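You operate a simulated robot arm through the tools that you are given. There is no shell and no other tool. Be economical: measure what you need, move in short steps, check, and stop when the job is done.

Carry out the task below with a simulated robot arm. There is one attempt and no reset: what you move stays moved.

## Task
Move the 20 T hub from the keyed stub to the free peg.
Fine: slacken the clamp bolt with the green tee key, key back, swing the yellow clamp clear.

The check looks at the end state, three seconds after you hand in, the way a careful person would. Anything else that was tipped, shoved, dropped, spilled or broken makes it a failure.

## Robot
A 7-joint arm with a two-finger parallel gripper, fixed in place. Base frame: the origin is at the foot of the arm, x ahead of it, y to its left, z up; the work surface is at about z = 862. Units: mm, degrees, N and s.
With the tool pointing down near the work surface it reaches from about 300 to 700 mm from the base axis. Its first joint turns from -66.0 to 66.0 degrees. Payload 1.57 kg.
The TCP is the grasp point between the finger pads, 30 mm short of the fingertips. In the tool frame z runs along the fingers and y along their closing line. The gripper opens to 110 mm. The fingers are 24 mm wide and 12 mm thick; the gripper's body (48 by 112 mm) begins 78 mm behind the TCP.
Orientation is that of the tool frame in the base frame, as a unit quaternion [w, x, y, z]. With the fingers straight down and closing along the base's y, the tool's x points along the base's -x, its y along +y and its z along -z.

## Interface
- The arm moves only by the tool servo_tool. Its argument "increments" is text: rows parted by semicolons, each of 7 numbers parted by spaces: the closure, from 0 (fully open) to 1 (shut), then the shift along the tool's x, y, z in mm, then the turn, a rotation vector about the tool's x, y, z in degrees. In form: gripper dx dy dz rx ry rz; .... A call has 1 to 8 rows; each row shifts and turns the commanded pose from where the row before left it, along the tool's axes as they then stand. Each row takes 0.2 s and may step no farther than 50 mm and 8.6 degrees from the row before; otherwise, or with a gripper value out of range, the whole call is refused. Where a pose cannot be reached the arm comes as near as it can. A force on the tool above 40 N (or 10 N above the force at the start of the call, whichever is more), or a blocked arm, ends the call early, and 0.2 s more pass. The fingers move at their own pace (about 108 mm/s each) and stop on an object; they squeeze with about 27 N. The grip force told is the motor's: it shows also when the fingers shut on nothing. Time passes only in rows, and 0.2 s behind the last, so rows that do not move let the fingers close. It gives the time, the measured TCP pose, the force on the tool (base axes), the opening and the grip force at its end, in the units of the frame above (readings bear some noise), and new pictures: "show" is both (left out), scene, wrist or none.
- Cameras (640 x 400 px; columns grow to the right, rows downward): "scene" is fixed at [176.5, -385.7, 1408.9]; the picture's right is [0.75, -0.67, 0.00], its down [-0.32, -0.36, -0.88] and it looks along [0.59, 0.66, -0.48] (base axes); focal length 327 px, centre (320, 200). "wrist" rides on the gripper at [70, 16, -141] in the tool frame; the picture's right is [-0.23, 0.97, 0.00], its down [-0.85, -0.20, -0.48] and it looks along [-0.47, -0.11, 0.88] (tool axes); focal length 222 px, centre (320, 200). There is no depth. A picture from a camera that has moved, and an enlarged one, comes with that camera's place and axes in the base frame and with its lens. The place of the scene camera against the robot may be out by one fixed shift of up to 12 mm in any direction.
- zoom(camera, box): a new picture of the part [left, top, right, bottom] of that camera's present view, enlarged. The clock stands still meanwhile.
- job_done(): hands the job in; it is judged then, once.

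Work in short steps. Places have to be worked out from the pictures, the camera data and where the tool is seen: move nearer, look again, correct. Check each grasp and each placing, and mend what went wrong. You have 120 turns and 170 pictures in all, those below and enlarged ones among them. Open the gripper and draw the arm clear of the work before you hand the job in, unless the task says otherwise; then end with one line.

The tools are called after "Emit:" as name(argument=value, ...) on one line, values as JSON. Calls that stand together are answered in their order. servo_tool: Moves the arm, as the interface text tells. Its arguments: {"type":"object","properties":{"increments":{"type":"string"},"show":{"type":"string","enum":["both","scene","wrist","none"]}},"required":["increments"]} The other tools are called the same way: zoom (camera, box) takes an enlarged picture of a part of a camera's view; job_done () hands the job in.

At the start:

```text
clock: 0.0
eef_pos: [330.3, 145.4, 1286.6]
ee_rot: [0.0, 0.0, 1.0, 0.0]
force: [0.6, 0.2, 0.3]
grip_width: 110.1
grip_force: 0.1
```

scene: 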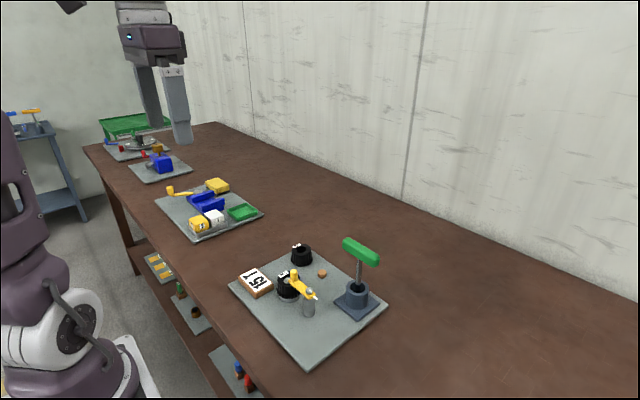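
wrist: 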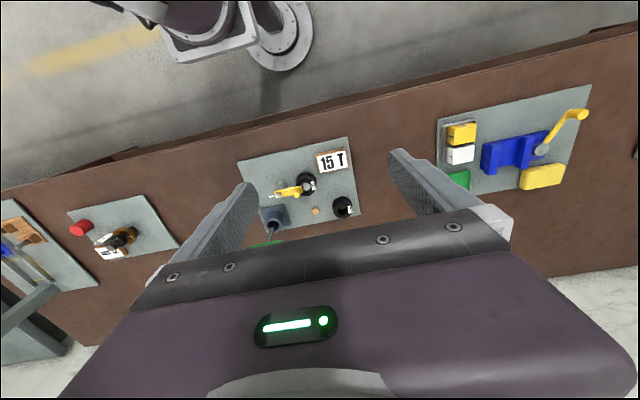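

I start by enlarging the work station in both views.

Emit:
zoom(camera="scene", box=[220, 220, 400, 370])

Emit:
zoom(camera="wrist", box=[230, 130, 370, 250])

```text
2.67 times, centred on (310, 295) of scene
camera zoom: at [176.5, -385.7, 1408.9], right [0.75, -0.67, 0.0], down [-0.32, -0.36, -0.88], along [0.59, 0.66, -0.48], focal length 872 px, centre (347, -53)
```

zoom: 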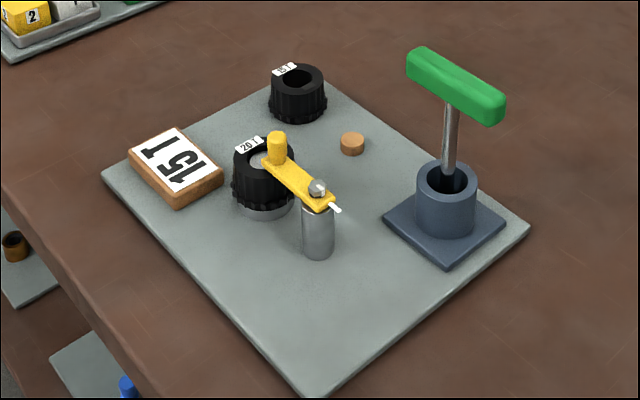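

```text
3.33 times, centred on (300, 190) of wrist
camera zoom: at [259.8, 161.6, 1427.3], right [0.23, 0.97, 0.0], down [0.85, -0.2, 0.48], along [0.47, -0.11, -0.88], focal length 740 px, centre (387, 233)
```

zoom: 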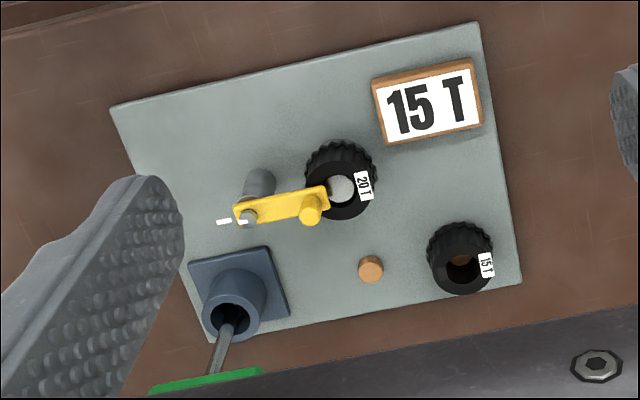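

The plate holds the 20T hub at about (490,70), the bolt at about (490,-6), the peg at about (585,71) and the key holder at about (567,-50). I move nearer for a better look.

Emit:
servo_tool(increments="0 -14 -21 33 0 0 0;0 -14 -21 33 0 0 0;0 -14 -21 33 0 0 0;0 -14 -21 33 0 0 0;0 -14 -21 33 0 0 0;0 0 0 0 0 0 0", show="both")

```text
clock: 1.4
eef_pos: [400.5, 40.3, 1121.7]
ee_rot: [0.0, 0.0, 1.0, 0.0]
force: [-0.1, -0.6, 0.5]
grip_width: 110.1
grip_force: 0.0
camera wrist: at [329.6, 57.0, 1262.8], right [0.23, 0.97, 0.0], down [0.85, -0.2, 0.48], along [0.47, -0.11, -0.88], focal length 222 px, centre (320, 200)
```

scene: 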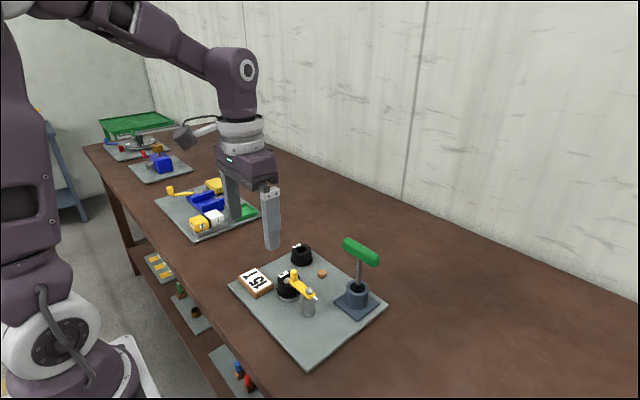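
wrist: 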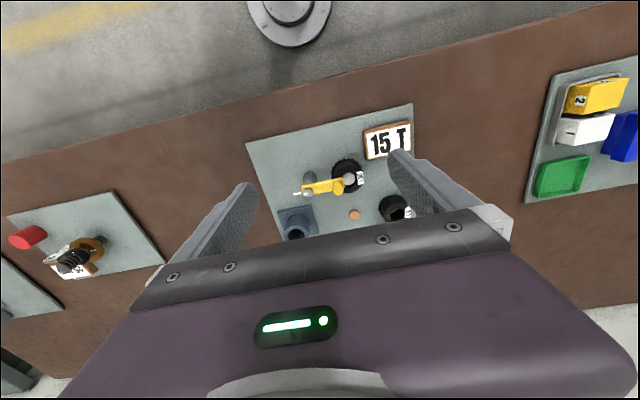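

I enlarge the wrist view to measure positions.

Emit:
zoom(camera="wrist", box=[240, 100, 430, 240])

```text
2.86 times, centred on (335, 170) of wrist
camera zoom: at [329.6, 57.0, 1262.8], right [0.23, 0.97, 0.0], down [0.85, -0.2, 0.48], along [0.47, -0.11, -0.88], focal length 635 px, centre (277, 286)
```

zoom: 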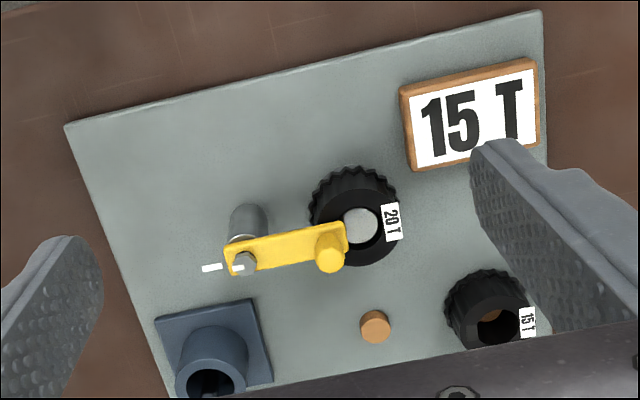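

Handle of the key lies along y at about x=587, z=1005. I go closer to look at bolt, marks and the clamp.

Emit:
servo_tool(increments="0 -13 -10 37 0 0 0;0 -13 -10 37 0 0 0;0 -13 -10 37 0 0 0;0 0 0 0 0 0 0", show="none")

Emit:
zoom(camera="wrist", box=[220, 100, 460, 250])

Emit:
zoom(camera="scene", box=[270, 260, 340, 320])

```text
clock: 2.4
eef_pos: [439.8, 10.0, 1010.4]
ee_rot: [0.0, 0.0, 1.0, 0.001]
force: [0.1, -0.6, -0.1]
grip_width: 110.2
grip_force: 0.1
```

```text
2.67 times, centred on (340, 175) of wrist
camera zoom: at [368.4, 26.5, 1151.7], right [0.23, 0.97, 0.0], down [0.85, -0.2, 0.48], along [0.47, -0.11, -0.88], focal length 592 px, centre (267, 267)
```

zoom: 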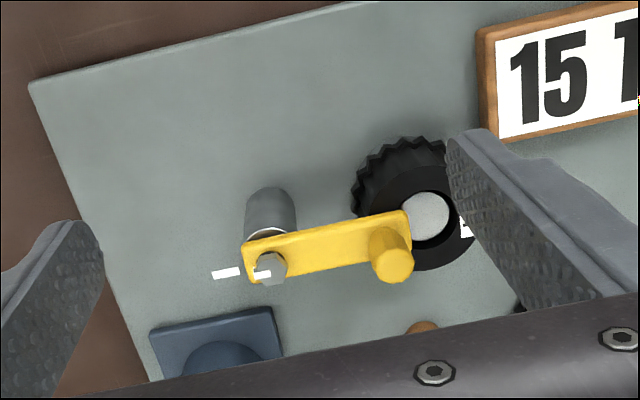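

```text
6.67 times, centred on (305, 290) of scene
camera zoom: at [176.5, -385.7, 1408.9], right [0.75, -0.67, 0.0], down [-0.32, -0.36, -0.88], along [0.59, 0.66, -0.48], focal length 2181 px, centre (420, -400)
```

zoom: 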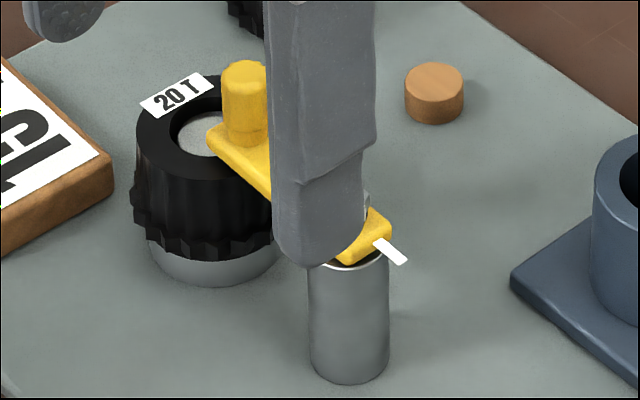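

Bolt is at about (489,0,930), its white mark lined up with a fixed mark on the post; hub at (490,71), peg at (583,69). I rise and move above the key handle.

Emit:
servo_tool(increments="0 0 0 -40 0 0 0;0 0 0 -45 0 0 0;0 -36 -14 0 0 0 0;0 -36 -14 0 0 0 0;0 -36 -14 0 0 0 0;0 -36 -14 0 0 0 0;0 0 0 0 0 0 0", show="none")

Emit:
servo_tool(increments="0 0 0 0 0 0 8.18;0 0 0 0 0 0 8.18;0 0 0 0 0 0 8.18;0 0 0 0 0 0 8.18;0 0 0 0 0 0 8.18;0 0 0 0 0 0 8.18", show="none")

Emit:
servo_tool(increments="0 0 0 0 0 0 8.18;0 0 0 0 0 0 8.18;0 0 0 0 0 0 8.18;0 0 0 0 0 0 8.18;0 0 0 0 0 0 8.18;0 0 0 0 0 0 0", show="both")

```text
clock: 4.0
eef_pos: [581.6, -46.7, 1096.1]
ee_rot: [0.001, 0.0, 1.0, 0.0]
force: [-0.1, -0.7, -0.2]
grip_width: 110.1
grip_force: 0.1
```

```text
clock: 5.4
eef_pos: [583.1, -45.9, 1094.7]
ee_rot: [0.0, 0.416, 0.909, 0.0]
force: [0.0, 0.0, -0.7]
grip_width: 110.0
grip_force: 0.2
```

```text
clock: 6.8
eef_pos: [583.5, -47.0, 1095.9]
ee_rot: [0.0, 0.707, 0.707, 0.0]
force: [-0.2, 0.7, 0.2]
grip_width: 110.1
grip_force: 0.0
camera wrist: at [599.0, 23.5, 1236.9], right [0.97, -0.23, 0.0], down [-0.2, -0.85, 0.48], along [-0.11, -0.47, -0.88], focal length 222 px, centre (320, 200)
```

scene: 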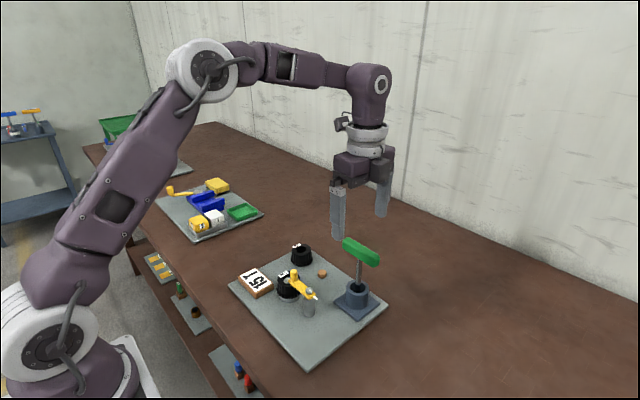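
wrist: 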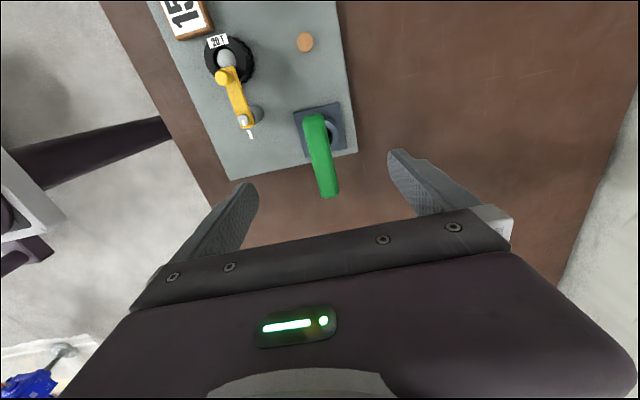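

I check the handle more exactly before descending.

Emit:
zoom(camera="wrist", box=[280, 90, 370, 210])

Emit:
zoom(camera="scene", box=[320, 220, 400, 330])

```text
3.33 times, centred on (325, 150) of wrist
camera zoom: at [599.0, 23.5, 1236.9], right [0.97, -0.23, 0.0], down [-0.2, -0.85, 0.48], along [-0.11, -0.47, -0.88], focal length 740 px, centre (303, 367)
```

zoom: 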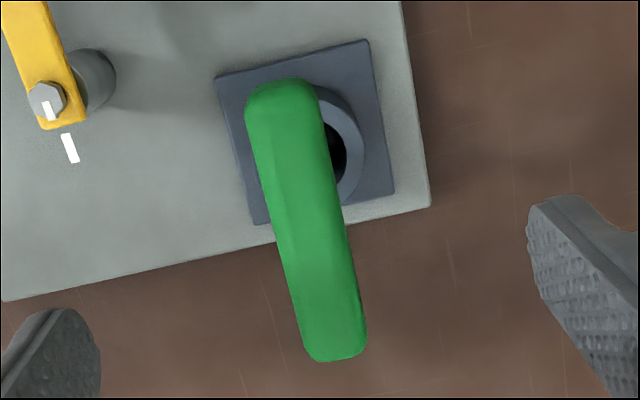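

```text
3.64 times, centred on (360, 275) of scene
camera zoom: at [176.5, -385.7, 1408.9], right [0.75, -0.67, 0.0], down [-0.32, -0.36, -0.88], along [0.59, 0.66, -0.48], focal length 1189 px, centre (174, -73)
```

zoom: 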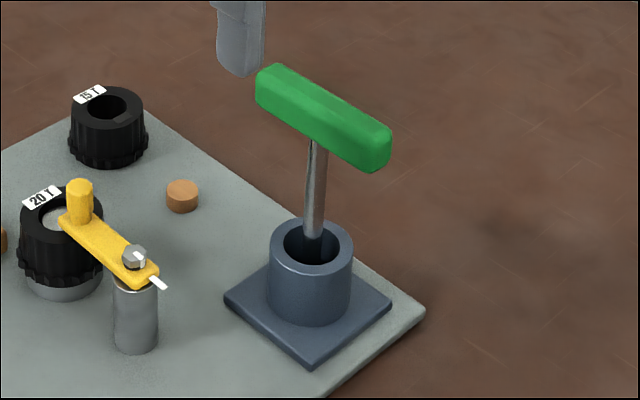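

Handle centre is about (585,-51), height about 1005, turned about 2° from y. I descend with the fingers straddling it.

Emit:
servo_tool(increments="0 -4.4 1.2 30 0 0 2;0 0 0 30 0 0 0;0 0 0 26 0 0 0;0 0 0 0 0 0 0", show="none")

Emit:
zoom(camera="scene", box=[310, 200, 410, 330])

Emit:
zoom(camera="wrist", box=[180, 90, 460, 265])

```text
clock: 7.8
eef_pos: [584.6, -50.1, 1008.6]
ee_rot: [0.001, 0.72, 0.694, 0.001]
force: [0.9, 0.0, -0.1]
grip_width: 109.9
grip_force: 0.0
```

```text
3.08 times, centred on (360, 265) of scene
camera zoom: at [176.5, -385.7, 1408.9], right [0.75, -0.67, 0.0], down [-0.32, -0.36, -0.88], along [0.59, 0.66, -0.48], focal length 1006 px, centre (197, 0)
```

zoom: 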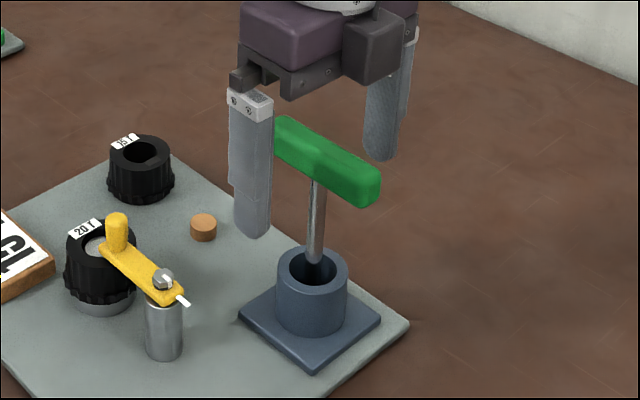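

```text
2.29 times, centred on (320, 178) of wrist
camera zoom: at [603.0, 19.8, 1150.6], right [0.97, -0.26, 0.0], down [-0.23, -0.85, 0.48], along [-0.12, -0.46, -0.88], focal length 508 px, centre (320, 251)
```

zoom: 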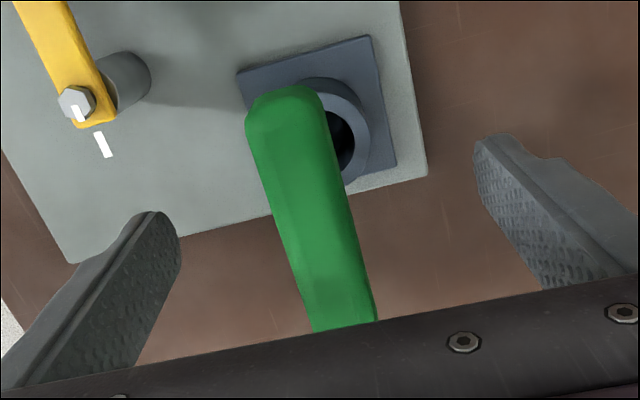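

The handle is between the pads at the TCP height. I close.

Emit:
servo_tool(increments="0.7 0 0 0 0 0 0;1 0 0 0 0 0 0;1 0 0 0 0 0 0;1 0 0 0 0 0 0", show="wrist")

```text
clock: 8.8
eef_pos: [586.0, -49.5, 1010.0]
ee_rot: [0.0, 0.72, 0.694, 0.0]
force: [0.1, 0.5, 0.2]
grip_width: 21.6
grip_force: 26.7
camera wrist: at [603.0, 19.9, 1150.8], right [0.97, -0.26, 0.0], down [-0.23, -0.85, 0.48], along [-0.12, -0.46, -0.88], focal length 222 px, centre (320, 200)
```

wrist: 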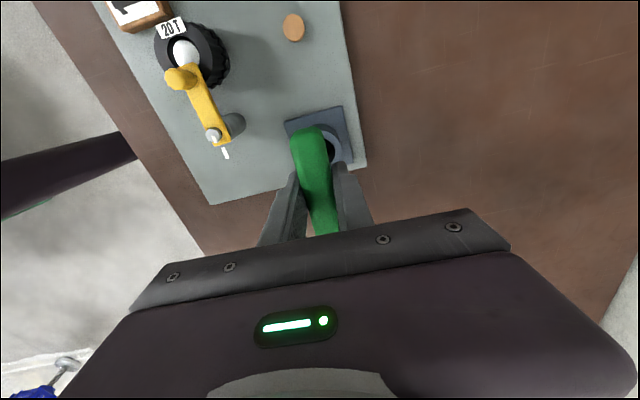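

Held at 21.6 mm opening with the key seated at TCP z≈1009. I lift straight up.

Emit:
servo_tool(increments="1 0 0 -20 0 0 0;1 0 0 -30 0 0 0;1 0 0 -35 0 0 0;1 0 0 -35 0 0 0;1 0 0 -30 0 0 0;1 0 0 0 0 0 0", show="none")

Emit:
zoom(camera="scene", box=[270, 150, 410, 320])

```text
clock: 10.2
eef_pos: [583.0, -52.3, 1161.4]
ee_rot: [0.0, 0.719, 0.695, 0.0]
force: [-0.1, 0.5, -2.8]
grip_width: 21.7
grip_force: 27.2
```

```text
2.35 times, centred on (340, 235) of scene
camera zoom: at [176.6, -385.7, 1408.9], right [0.75, -0.67, 0.0], down [-0.32, -0.36, -0.88], along [0.59, 0.66, -0.48], focal length 770 px, centre (273, 118)
```

zoom: 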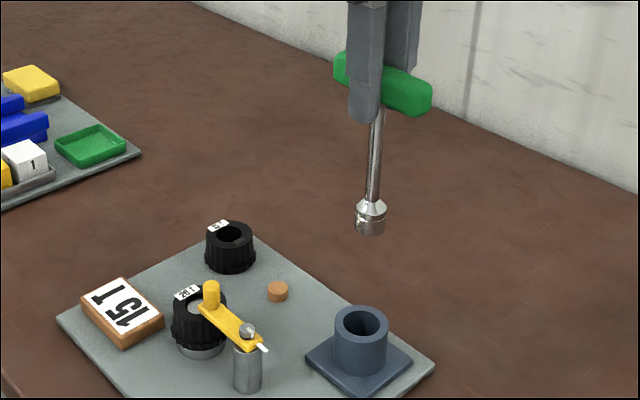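

The key's socket hangs about 141 mm below the TCP. Triangulating the bolt from three views gives (489,0,927); I move over it.

Emit:
servo_tool(increments="1 16.3 -31.8 0 0 0 0;1 16.3 -32 0 0 0 0;1 16.4 -32 0 0 0 0;1 0 0 25 0 0 0;1 0 0 25 0 0 0;1 0 0 0 0 0 0", show="none")

Emit:
zoom(camera="scene", box=[250, 200, 370, 320])

Emit:
zoom(camera="wrist", box=[200, 60, 440, 240])

```text
clock: 11.6
eef_pos: [490.3, 2.9, 1110.2]
ee_rot: [0.0, 0.719, 0.695, 0.0]
force: [0.2, 0.5, -2.4]
grip_width: 21.4
grip_force: 26.9
```

```text
3.33 times, centred on (310, 260) of scene
camera zoom: at [176.6, -385.7, 1408.9], right [0.75, -0.67, 0.0], down [-0.32, -0.36, -0.88], along [0.59, 0.66, -0.48], focal length 1090 px, centre (353, 0)
```

zoom: 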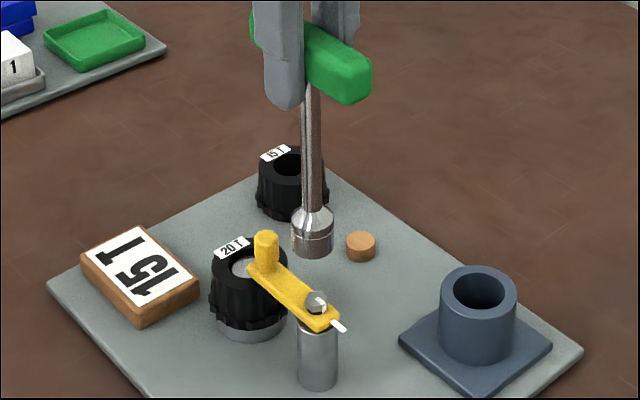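

```text
2.22 times, centred on (320, 150) of wrist
camera zoom: at [508.1, 72.2, 1251.5], right [0.97, -0.26, 0.0], down [-0.23, -0.85, 0.48], along [-0.12, -0.46, -0.88], focal length 494 px, centre (320, 311)
```

zoom: 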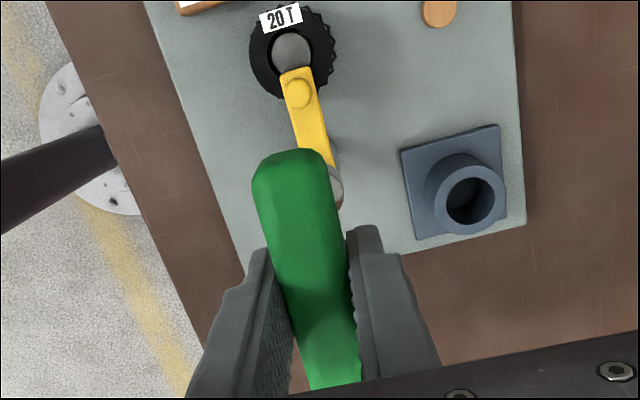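

Socket is nearly over the bolt. I lower to about 10 mm above it with a small correction and look again.

Emit:
servo_tool(increments="1 -1.5 0.2 15 0 0 0;1 0 0 15 0 0 0;1 0 0 0 0 0 0", show="none")

Emit:
zoom(camera="scene", box=[285, 255, 335, 305])

Emit:
zoom(camera="wrist", box=[280, 100, 380, 180])

```text
clock: 12.4
eef_pos: [491.4, 0.2, 1080.7]
ee_rot: [0.0, 0.719, 0.695, 0.0]
force: [0.1, -0.5, -1.7]
grip_width: 21.8
grip_force: 26.5
```

```text
8.00 times, centred on (310, 280) of scene
camera zoom: at [176.6, -385.7, 1408.9], right [0.75, -0.67, 0.0], down [-0.32, -0.36, -0.88], along [0.59, 0.66, -0.48], focal length 2617 px, centre (400, -440)
```

zoom: 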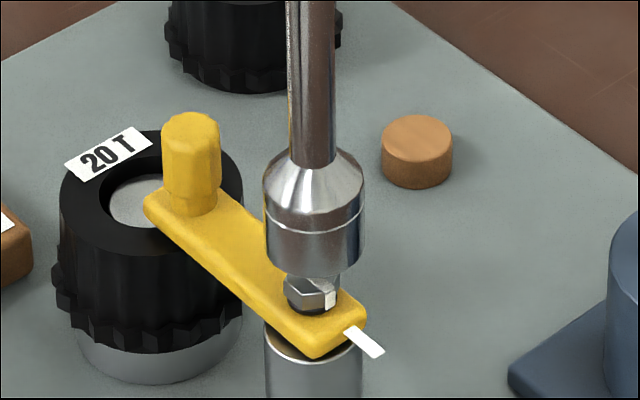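

```text
5.00 times, centred on (330, 140) of wrist
camera zoom: at [508.9, 69.4, 1221.7], right [0.97, -0.26, 0.0], down [-0.23, -0.85, 0.48], along [-0.12, -0.46, -0.88], focal length 1111 px, centre (270, 500)
```

zoom: 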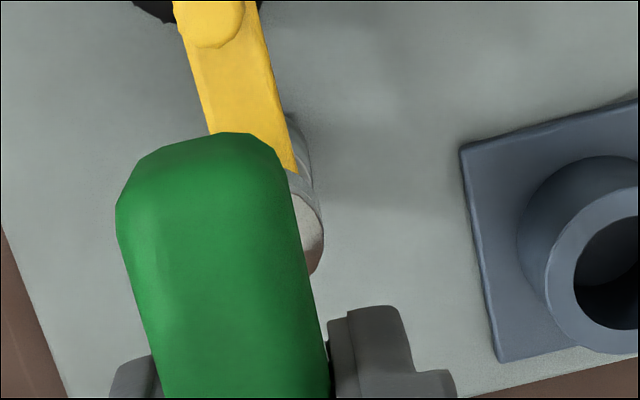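

The socket is about 1 mm off; I correct by (-1.5,-0.5), square the handle to y, and descend in small steps watching force.

Emit:
servo_tool(increments="1 -0.5 -1.5 0 0 0 -2;1 0 0 4 0 0 0;1 0 0 3 0 0 0;1 0 0 3 0 0 0;1 0 0 0 0 0 0", show="none")

Emit:
zoom(camera="scene", box=[285, 255, 335, 305])

```text
clock: 13.6
eef_pos: [489.9, 0.5, 1069.8]
ee_rot: [0.0, 0.707, 0.707, 0.0]
force: [0.2, -0.1, -2.5]
grip_width: 21.6
grip_force: 27.0
```

```text
8.00 times, centred on (310, 280) of scene
camera zoom: at [176.6, -385.7, 1408.9], right [0.75, -0.67, 0.0], down [-0.32, -0.36, -0.88], along [0.59, 0.66, -0.48], focal length 2617 px, centre (400, -440)
```

zoom: 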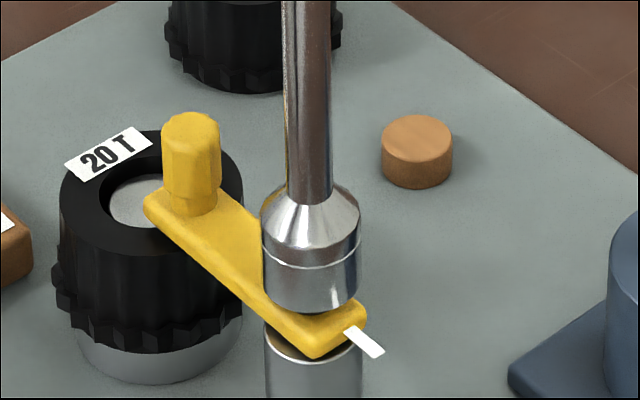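

Laterally the socket is over the head. I lower further by 2 mm steps.

Emit:
servo_tool(increments="1 0 0 2 0 0 0;1 0 0 2 0 0 0;1 0 0 2 0 0 0;1 0 0 2 0 0 0;1 0 0 0 0 0 0", show="none")

Emit:
zoom(camera="scene", box=[285, 255, 335, 305])

```text
clock: 14.8
eef_pos: [489.3, 0.2, 1061.1]
ee_rot: [0.001, 0.707, 0.707, 0.0]
force: [-1.1, 0.8, 12.8]
grip_width: 21.9
grip_force: 27.4
```

```text
8.00 times, centred on (310, 280) of scene
camera zoom: at [176.3, -385.6, 1408.9], right [0.75, -0.67, 0.0], down [-0.32, -0.36, -0.88], along [0.59, 0.66, -0.48], focal length 2617 px, centre (400, -440)
```

zoom: 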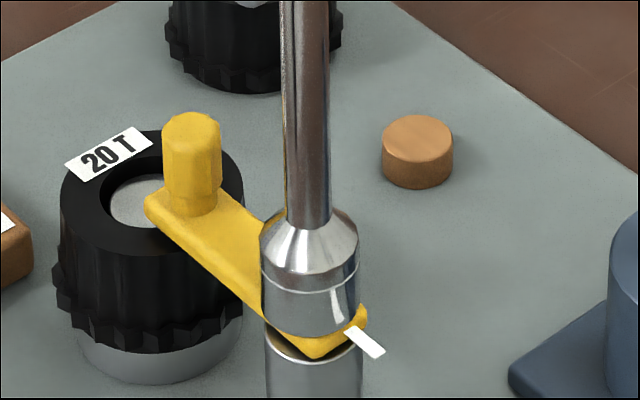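

The socket sits down on the clamp bar with 13 N: seated over the head. I ease off slightly and turn counter-clockwise.

Emit:
servo_tool(increments="1 0 0 -0.5 0 0 -4;1 0 0 0 0 0 -8;1 0 0 0 0 0 -8;1 0 0 0 0 0 -8;1 0 0 0 0 0 -8;1 0 0 0 0 0 -8;1 0 0 0 0 0 0", show="none")

Emit:
zoom(camera="scene", box=[260, 215, 350, 315])

```text
clock: 16.4
eef_pos: [489.2, 1.3, 1062.5]
ee_rot: [-0.001, 0.39, 0.921, 0.0]
force: [0.3, 0.1, -2.5]
grip_width: 21.8
grip_force: 27.0
```

```text
4.00 times, centred on (305, 265) of scene
camera zoom: at [176.6, -385.7, 1408.9], right [0.75, -0.67, 0.0], down [-0.32, -0.36, -0.88], along [0.59, 0.66, -0.48], focal length 1308 px, centre (380, -60)
```

zoom: 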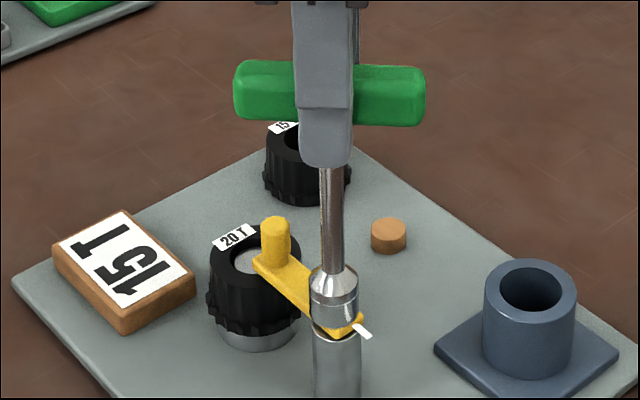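

The turn went freely for 44°. I continue counter-clockwise to about 108°.

Emit:
servo_tool(increments="1 0 0 0 0 0 -8;1 0 0 0 0 0 -8;1 0 0 0 0 0 -8;1 0 0 0 0 0 -8;1 0 0 0 0 0 -8;1 0 0 0 0 0 -8;1 0 0 0 0 0 -8;1 0 0 0 0 0 -8", show="none")

Emit:
zoom(camera="scene", box=[260, 215, 350, 315])

```text
clock: 18.2
eef_pos: [488.6, 0.8, 1061.9]
ee_rot: [0.001, -0.157, 0.988, 0.0]
force: [1.2, 1.5, 6.8]
grip_width: 21.9
grip_force: 26.9
```

```text
4.00 times, centred on (305, 265) of scene
camera zoom: at [176.4, -385.7, 1408.9], right [0.75, -0.67, 0.0], down [-0.32, -0.36, -0.88], along [0.59, 0.66, -0.48], focal length 1308 px, centre (380, -60)
```

zoom: 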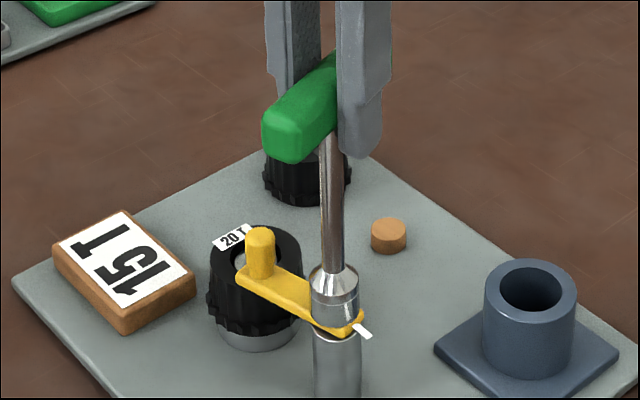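

The clamp bar now turns along, so the bolt is slack. I lift the key off and look at the marks.

Emit:
servo_tool(increments="1 0 0 -10 0 0 0;1 0 0 -20 0 0 0;1 0 0 -35 0 0 0;1 0 0 -35 0 0 0;1 0 0 0 0 0 0", show="none")

Emit:
zoom(camera="scene", box=[260, 195, 360, 315])

```text
clock: 19.4
eef_pos: [488.7, 0.2, 1162.2]
ee_rot: [0.0, -0.156, 0.988, 0.0]
force: [0.1, 0.3, -2.5]
grip_width: 21.7
grip_force: 27.2
```

```text
3.33 times, centred on (310, 255) of scene
camera zoom: at [176.6, -385.7, 1408.9], right [0.75, -0.67, 0.0], down [-0.32, -0.36, -0.88], along [0.59, 0.66, -0.48], focal length 1090 px, centre (353, 17)
```

zoom: 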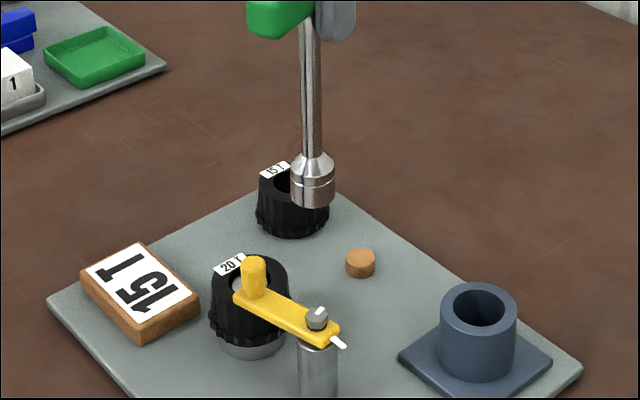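

Bolt head has risen; the clamp is loose. I turn the key back to its original bearing, then carry it to above the holder.

Emit:
servo_tool(increments="1 0 0 0 0 0 7.857;1 0 0 0 0 0 7.857;1 0 0 0 0 0 7.857;1 0 0 0 0 0 7.857;1 0 0 0 0 0 7.857;1 0 0 0 0 0 7.857;1 0 0 0 0 0 7.857", show="none")

Emit:
servo_tool(increments="1 0 0 0 0 0 7.857;1 0 0 0 0 0 7.857;1 0 0 0 0 0 7.857;1 0 0 0 0 0 7.857;1 0 0 0 0 0 7.857;1 0 0 0 0 0 7.857;1 0 0 0 0 0 7.857", show="none")

Emit:
servo_tool(increments="1 -15.7 32.3 0 0 0 0;1 -15.7 32.3 0 0 0 0;1 -15.7 32.4 0 0 0 0;1 0 0 30 0 0 0;1 0 0 30 0 0 0;1 0 0 20 0 0 0;1 0 0 0 0 0 0", show="none")

Emit:
zoom(camera="scene", box=[310, 200, 410, 330])

Emit:
zoom(camera="wrist", box=[240, 80, 400, 220])

```text
clock: 21.0
eef_pos: [489.9, -0.3, 1161.5]
ee_rot: [0.0, 0.318, 0.948, 0.0]
force: [-0.4, 0.4, -2.2]
grip_width: 21.6
grip_force: 27.3
```

```text
clock: 22.6
eef_pos: [489.4, 0.8, 1160.8]
ee_rot: [0.0, 0.72, 0.694, 0.0]
force: [0.4, 0.0, -1.9]
grip_width: 21.9
grip_force: 27.1
```

```text
clock: 24.2
eef_pos: [585.7, -51.9, 1081.8]
ee_rot: [0.0, 0.719, 0.695, 0.0]
force: [0.1, -0.7, -3.3]
grip_width: 21.8
grip_force: 27.1
```

```text
3.08 times, centred on (360, 265) of scene
camera zoom: at [176.6, -385.7, 1408.9], right [0.75, -0.67, 0.0], down [-0.32, -0.36, -0.88], along [0.59, 0.66, -0.48], focal length 1006 px, centre (197, 0)
```

zoom: 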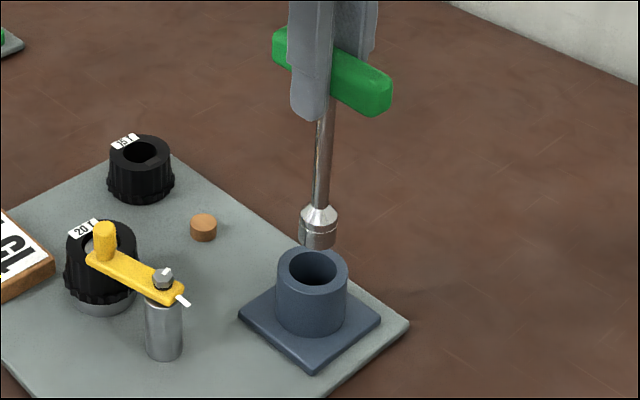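

```text
2.86 times, centred on (320, 150) of wrist
camera zoom: at [602.5, 17.5, 1222.2], right [0.97, -0.26, 0.0], down [-0.23, -0.85, 0.48], along [-0.13, -0.46, -0.88], focal length 635 px, centre (320, 343)
```

zoom: 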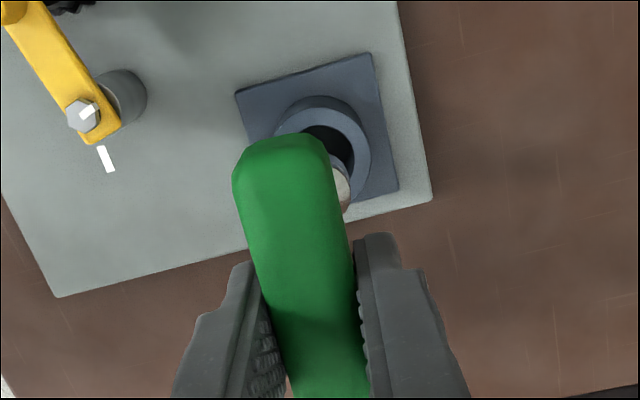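

The socket lines up over the cup within about a millimetre. I lower it in along the original line.

Emit:
servo_tool(increments="1 0 0 15 0 0 0;1 0 0 15 0 0 0;1 0 0 15 0 0 0;1 0 0 12 0 0 0;1 0 0 8 0 0 0;1 0 0 3 0 0 0;1 0 0 2 0 0 0;1 0 0 0 0 0 0", show="none")

Emit:
zoom(camera="scene", box=[310, 200, 410, 330])

```text
clock: 26.0
eef_pos: [584.7, -50.9, 1011.9]
ee_rot: [0.0, 0.719, 0.695, 0.0]
force: [-0.1, 0.5, -2.6]
grip_width: 22.2
grip_force: 26.6
```

```text
3.08 times, centred on (360, 265) of scene
camera zoom: at [176.6, -385.7, 1408.9], right [0.75, -0.67, 0.0], down [-0.32, -0.36, -0.88], along [0.59, 0.66, -0.48], focal length 1006 px, centre (197, 0)
```

zoom: 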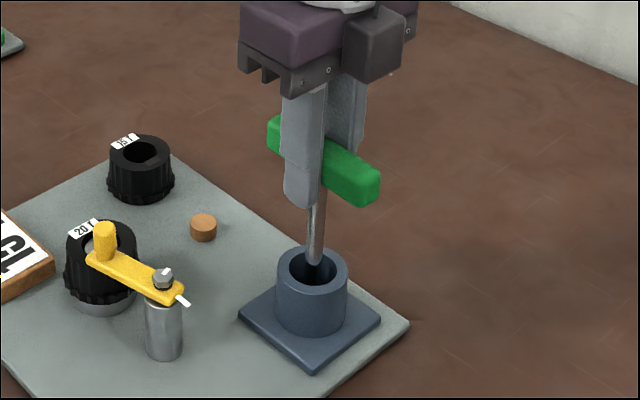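

It is practically at the original seat; I lower the last millimetres to contact.

Emit:
servo_tool(increments="1 0 0 1 0 0 0;1 0 0 1 0 0 0;1 0 0 0 0 0 0", show="none")

```text
clock: 26.8
eef_pos: [584.4, -51.0, 1010.4]
ee_rot: [0.0, 0.719, 0.695, 0.0]
force: [0.1, -0.3, -1.9]
grip_width: 21.8
grip_force: 27.3
```

Emit:
servo_tool(increments="1 0 0 1 0 0 0;1 0 0 1 0 0 0;1 0 0 0 0 0 0", show="none")

```text
clock: 27.6
eef_pos: [584.0, -50.2, 1010.4]
ee_rot: [0.002, 0.719, 0.695, 0.001]
force: [-1.7, 3.1, 36.7]
grip_width: 21.5
grip_force: 27.3
```

Contact with the floor. I relieve the load by 1.5 mm and open.

Emit:
servo_tool(increments="1 0 0 -1.5 0 0 0;0.7 0 0 0 0 0 0;0.5 0 0 0 0 0 0;0.3 0 0 0 0 0 0;0 0 0 0 0 0 0;0 0 0 0 0 0 0", show="both")

```text
clock: 29.0
eef_pos: [585.5, -51.1, 1009.5]
ee_rot: [0.0, 0.719, 0.695, 0.0]
force: [0.4, -0.3, -0.1]
grip_width: 109.7
grip_force: 0.1
camera wrist: at [602.3, 18.9, 1150.2], right [0.97, -0.26, 0.0], down [-0.23, -0.85, 0.48], along [-0.12, -0.46, -0.88], focal length 222 px, centre (320, 200)
```

scene: 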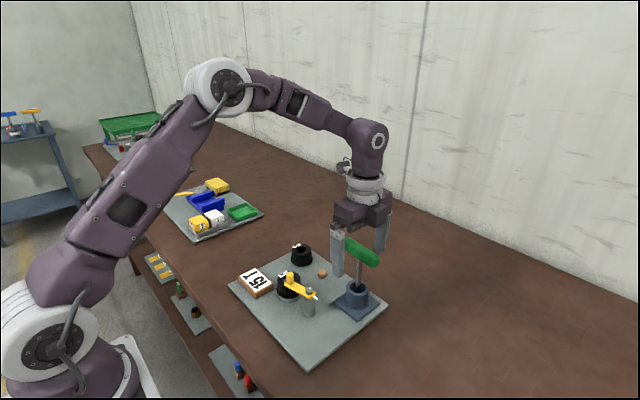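
wrist: 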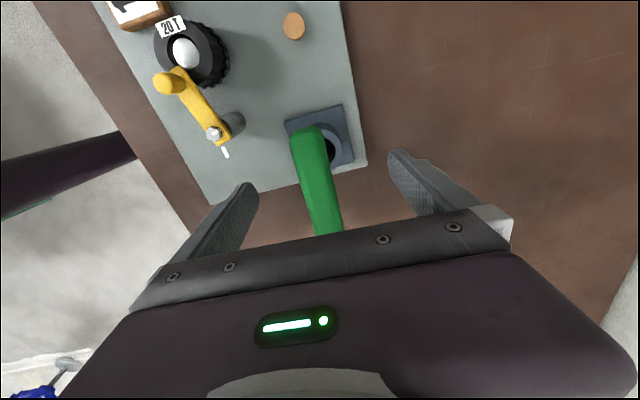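

The key stands in its cup. I rise straight up and move to a point above the clamp for a close look.

Emit:
servo_tool(increments="0 0 0 -30 0 0 0;0 0 0 -30 0 0 0;0 0 0 -20 0 0 0;0 33 -36 0 0 0 0;0 33 -36 0 0 0 0;0 15 -36 0 0 0 0;0 0 0 0 0 0 -8;0 0 0 0 0 0 -8", show="none")

Emit:
zoom(camera="wrist", box=[180, 60, 460, 240])

Emit:
zoom(camera="scene", box=[270, 230, 380, 320])

```text
clock: 30.8
eef_pos: [480.0, 33.7, 1089.8]
ee_rot: [-0.001, 0.615, 0.788, 0.0]
force: [-0.2, -0.6, -0.6]
grip_width: 110.2
grip_force: 0.0
```

```text
2.22 times, centred on (320, 150) of wrist
camera zoom: at [477.9, 105.9, 1230.7], right [1.0, 0.02, 0.0], down [0.01, -0.88, 0.48], along [0.01, -0.48, -0.88], focal length 494 px, centre (320, 311)
```

zoom: 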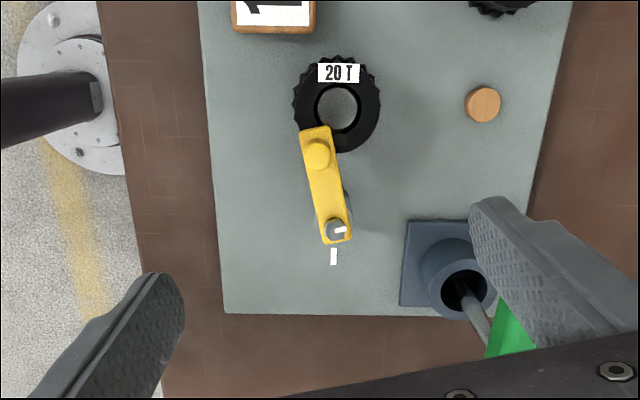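

```text
4.44 times, centred on (325, 275) of scene
camera zoom: at [176.5, -385.7, 1408.9], right [0.75, -0.67, 0.0], down [-0.32, -0.36, -0.88], along [0.59, 0.66, -0.48], focal length 1454 px, centre (298, -133)
```

zoom: 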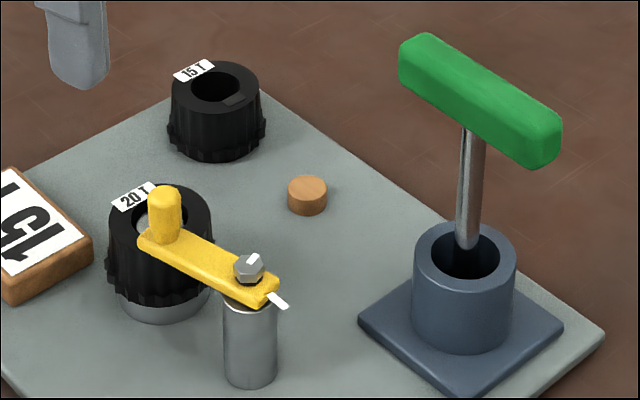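

Clamp knob is at about (479,50), top z≈947, bar turned 11°. I descend with the fingers straddling the knob, tips above the bar.

Emit:
servo_tool(increments="0 15.7 2.9 0 0 0 3;0.4 0 0 40 0 0 0;0.4 0 0 40 0 0 0;0.4 0 0 30 0 0 0;0.4 0 0 12 0 0 0;0.4 0 0 0 0 0 0", show="none")

Emit:
zoom(camera="scene", box=[260, 240, 350, 320])

Emit:
zoom(camera="wrist", box=[220, 80, 420, 240])

```text
clock: 32.2
eef_pos: [478.8, 49.6, 966.6]
ee_rot: [0.001, 0.636, 0.771, 0.001]
force: [-0.4, -0.6, 0.1]
grip_width: 66.0
grip_force: 0.0
```

```text
5.00 times, centred on (305, 280) of scene
camera zoom: at [176.5, -385.7, 1408.9], right [0.75, -0.67, 0.0], down [-0.32, -0.36, -0.88], along [0.59, 0.66, -0.48], focal length 1636 px, centre (395, -200)
```

zoom: 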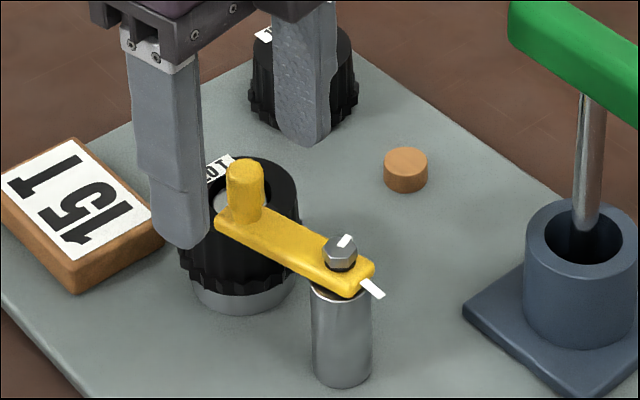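

```text
2.50 times, centred on (320, 160) of wrist
camera zoom: at [481.3, 121.7, 1107.6], right [1.0, -0.04, 0.0], down [-0.03, -0.88, 0.48], along [-0.02, -0.48, -0.88], focal length 555 px, centre (320, 300)
```

zoom: 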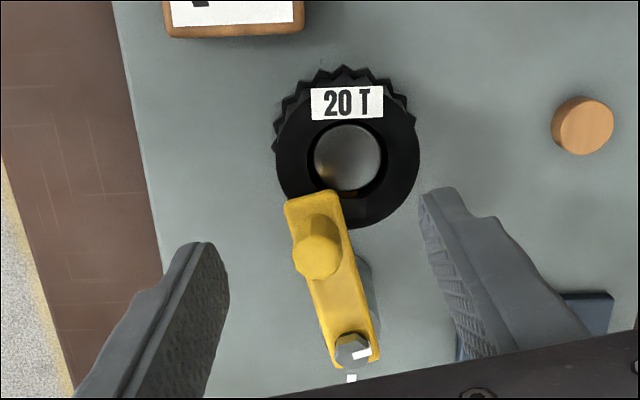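

Knob lies between the fingers. I lower 4 mm and close.

Emit:
servo_tool(increments="0.4 0 0 4 0 0 0;0.7 0 0 0 0 0 0;0.85 0 0 0 0 0 0;1 0 0 0 0 0 0;1 0 0 0 0 0 0", show="none")

Emit:
zoom(camera="scene", box=[260, 240, 350, 320])

```text
clock: 33.4
eef_pos: [478.8, 50.4, 963.8]
ee_rot: [0.0, 0.636, 0.771, 0.0]
force: [-1.1, 0.1, 0.3]
grip_width: 15.4
grip_force: 27.1
```

```text
5.00 times, centred on (305, 280) of scene
camera zoom: at [176.6, -385.7, 1408.9], right [0.75, -0.67, 0.0], down [-0.32, -0.36, -0.88], along [0.59, 0.66, -0.48], focal length 1636 px, centre (395, -200)
```

zoom: 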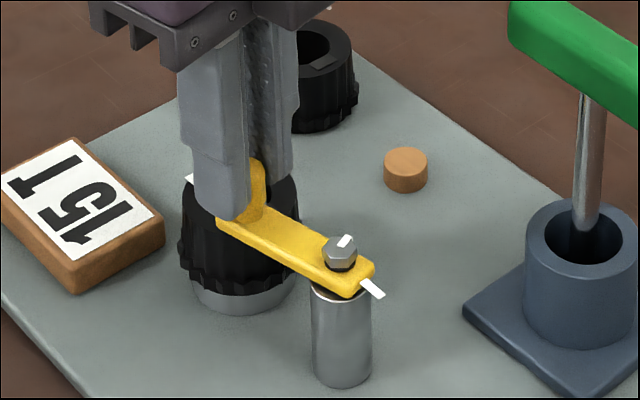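

Knob gripped at 15.4 mm. I swing it counter-clockwise (toward the robot) about the post, 8° per row.

Emit:
servo_tool(increments="1 -0.5 -7.1 0 0 0 -8;1 -0.5 -7.1 0 0 0 -8;1 -0.5 -7.1 0 0 0 -8;1 -0.5 -7.1 0 0 0 -8;1 -0.5 -7.1 0 0 0 -8;1 0 0 0 0 0 0", show="none")

Emit:
zoom(camera="scene", box=[260, 240, 350, 320])

```text
clock: 34.8
eef_pos: [448.6, 30.3, 964.1]
ee_rot: [0.0, 0.333, 0.943, 0.0]
force: [1.3, -0.7, 0.6]
grip_width: 15.3
grip_force: 27.1
```

```text
5.00 times, centred on (305, 280) of scene
camera zoom: at [176.8, -385.7, 1408.9], right [0.75, -0.67, 0.0], down [-0.32, -0.36, -0.88], along [0.59, 0.66, -0.48], focal length 1636 px, centre (395, -200)
```

zoom: 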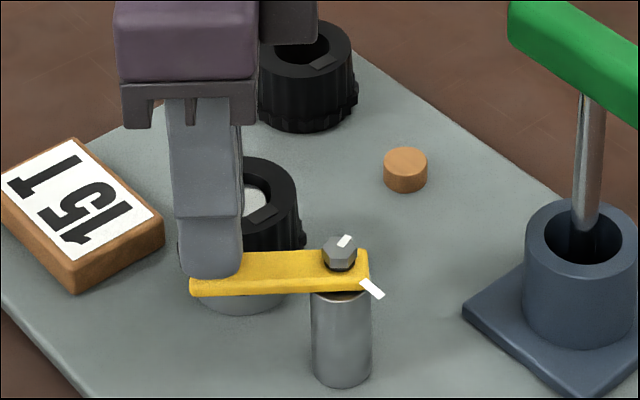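

The bar swings well. I continue another 48°.

Emit:
servo_tool(increments="1 -0.5 -7.1 0 0 0 -8;1 -0.5 -7.1 0 0 0 -8;1 -0.5 -7.1 0 0 0 -8;1 -0.5 -7.1 0 0 0 -8;1 -0.5 -7.1 0 0 0 -8;1 -0.5 -7.1 0 0 0 -8;1 0 0 0 0 0 0", show="none")

Emit:
zoom(camera="scene", box=[260, 240, 350, 320])

```text
clock: 36.3
eef_pos: [439.1, -0.9, 964.1]
ee_rot: [0.003, -0.081, 0.997, 0.004]
force: [-0.8, 10.7, 2.1]
grip_width: 15.3
grip_force: 27.4
stopped in row 7: the force on the tool passed its limit (the readings are from after the stop); the commanded pose is now the measured one
```

```text
5.00 times, centred on (305, 280) of scene
camera zoom: at [176.5, -385.4, 1409.0], right [0.75, -0.67, 0.0], down [-0.32, -0.36, -0.88], along [0.59, 0.66, -0.48], focal length 1636 px, centre (395, -200)
```

zoom: 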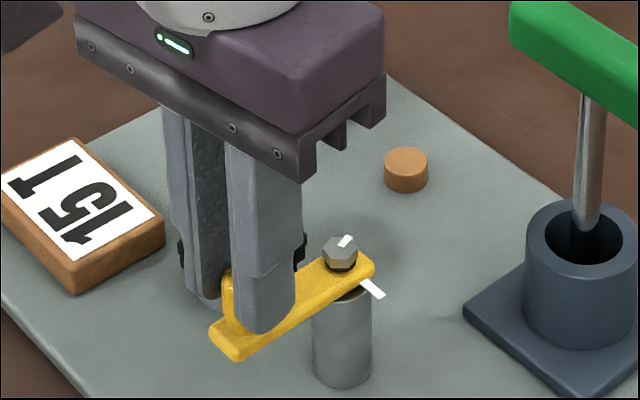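

The clamp reached its stop at about 90°, well clear. I release and rise.

Emit:
servo_tool(increments="1 0 -0.8 0 0 0 0;0.7 0 0 0 0 0 0;0.5 0 0 0 0 0 0;0.5 0 0 -30 0 0 0;0.5 0 0 -40 0 0 0;0.5 0 0 -40 0 0 0;0.5 0 0 0 0 0 0", show="both")

```text
clock: 37.9
eef_pos: [438.1, -4.7, 1076.0]
ee_rot: [0.001, -0.078, 0.997, 0.003]
force: [0.4, 0.2, 0.0]
grip_width: 55.0
grip_force: 0.1
camera wrist: at [366.0, 0.2, 1216.0], right [0.07, 1.0, 0.01], down [0.87, -0.07, 0.48], along [0.48, -0.03, -0.88], focal length 222 px, centre (320, 200)
```

scene: 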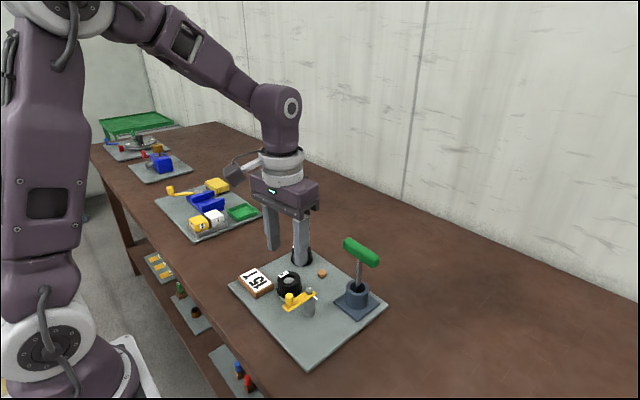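
wrist: 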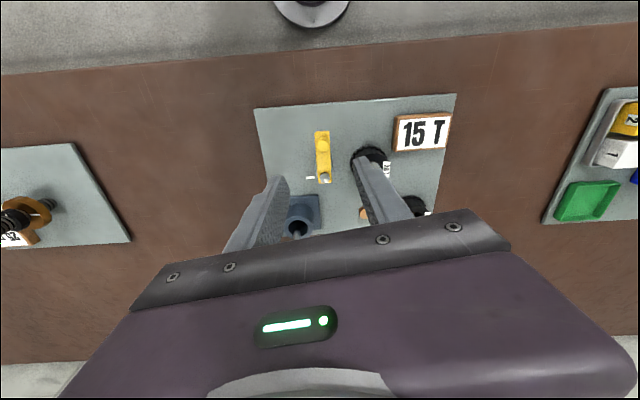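

The clamp points to -x now. I turn the gripper back so it closes along x, and move above the hub.

Emit:
servo_tool(increments="0.3 0 0 0 0.35 0 8;0.3 0 0 0 0 0 8.3;0.3 0 0 0 0 0 8.3;0.3 0 0 0 0 0 8.3;0.3 0 0 0 0 0 8.3;0.3 0 0 0 0 0 8.3", show="none")

Emit:
servo_tool(increments="0.3 0 0 0 0 0 8.3;0.3 0 0 0 0 0 8.3;0.3 0 0 0 0 0 8.3;0.3 0 0 0 0 0 8.3;0.3 0 0 0 0 0 8.3;0.3 0 0 0 0 0 8;0.3 0 0 0 0 0 0", show="none")

Emit:
servo_tool(increments="0.3 37 26 0 0 0 0;0.3 37 26 0 0 0 0;0.3 0 0 0 0 0 0", show="none")

Emit:
zoom(camera="wrist", box=[180, 60, 460, 240])

Emit:
zoom(camera="scene", box=[260, 230, 360, 320])

```text
clock: 39.3
eef_pos: [438.4, -4.0, 1074.2]
ee_rot: [0.001, 0.347, 0.938, 0.002]
force: [-0.1, 0.1, -0.3]
grip_width: 77.1
grip_force: 0.2
```

```text
clock: 40.9
eef_pos: [439.1, -2.6, 1073.5]
ee_rot: [0.001, 0.707, 0.707, 0.002]
force: [-0.7, -0.8, -0.3]
grip_width: 77.1
grip_force: 0.0
```

```text
clock: 41.7
eef_pos: [491.1, 70.7, 1074.1]
ee_rot: [0.001, 0.706, 0.708, 0.002]
force: [0.5, 0.1, 0.2]
grip_width: 77.0
grip_force: 0.0
```

```text
2.22 times, centred on (320, 150) of wrist
camera zoom: at [505.7, 140.0, 1215.2], right [0.97, -0.23, 0.0], down [-0.2, -0.86, 0.48], along [-0.1, -0.47, -0.88], focal length 494 px, centre (320, 311)
```

zoom: 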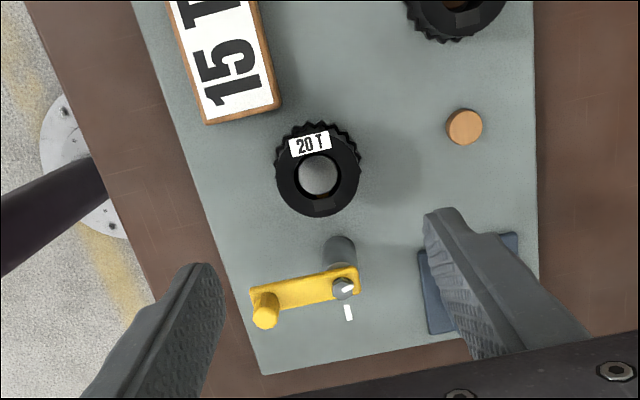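

```text
4.44 times, centred on (310, 275) of scene
camera zoom: at [176.5, -385.7, 1408.9], right [0.75, -0.67, 0.0], down [-0.32, -0.36, -0.88], along [0.59, 0.66, -0.48], focal length 1454 px, centre (364, -133)
```

zoom: 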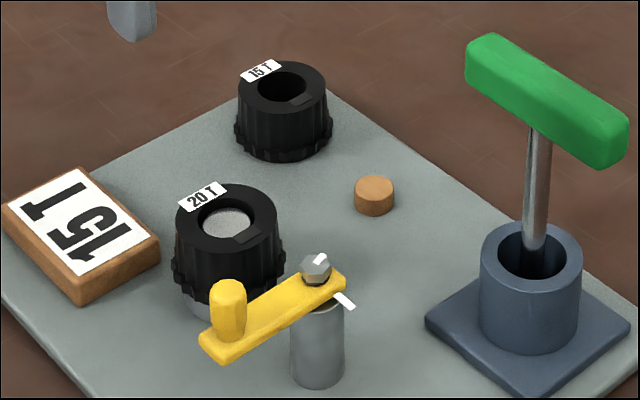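

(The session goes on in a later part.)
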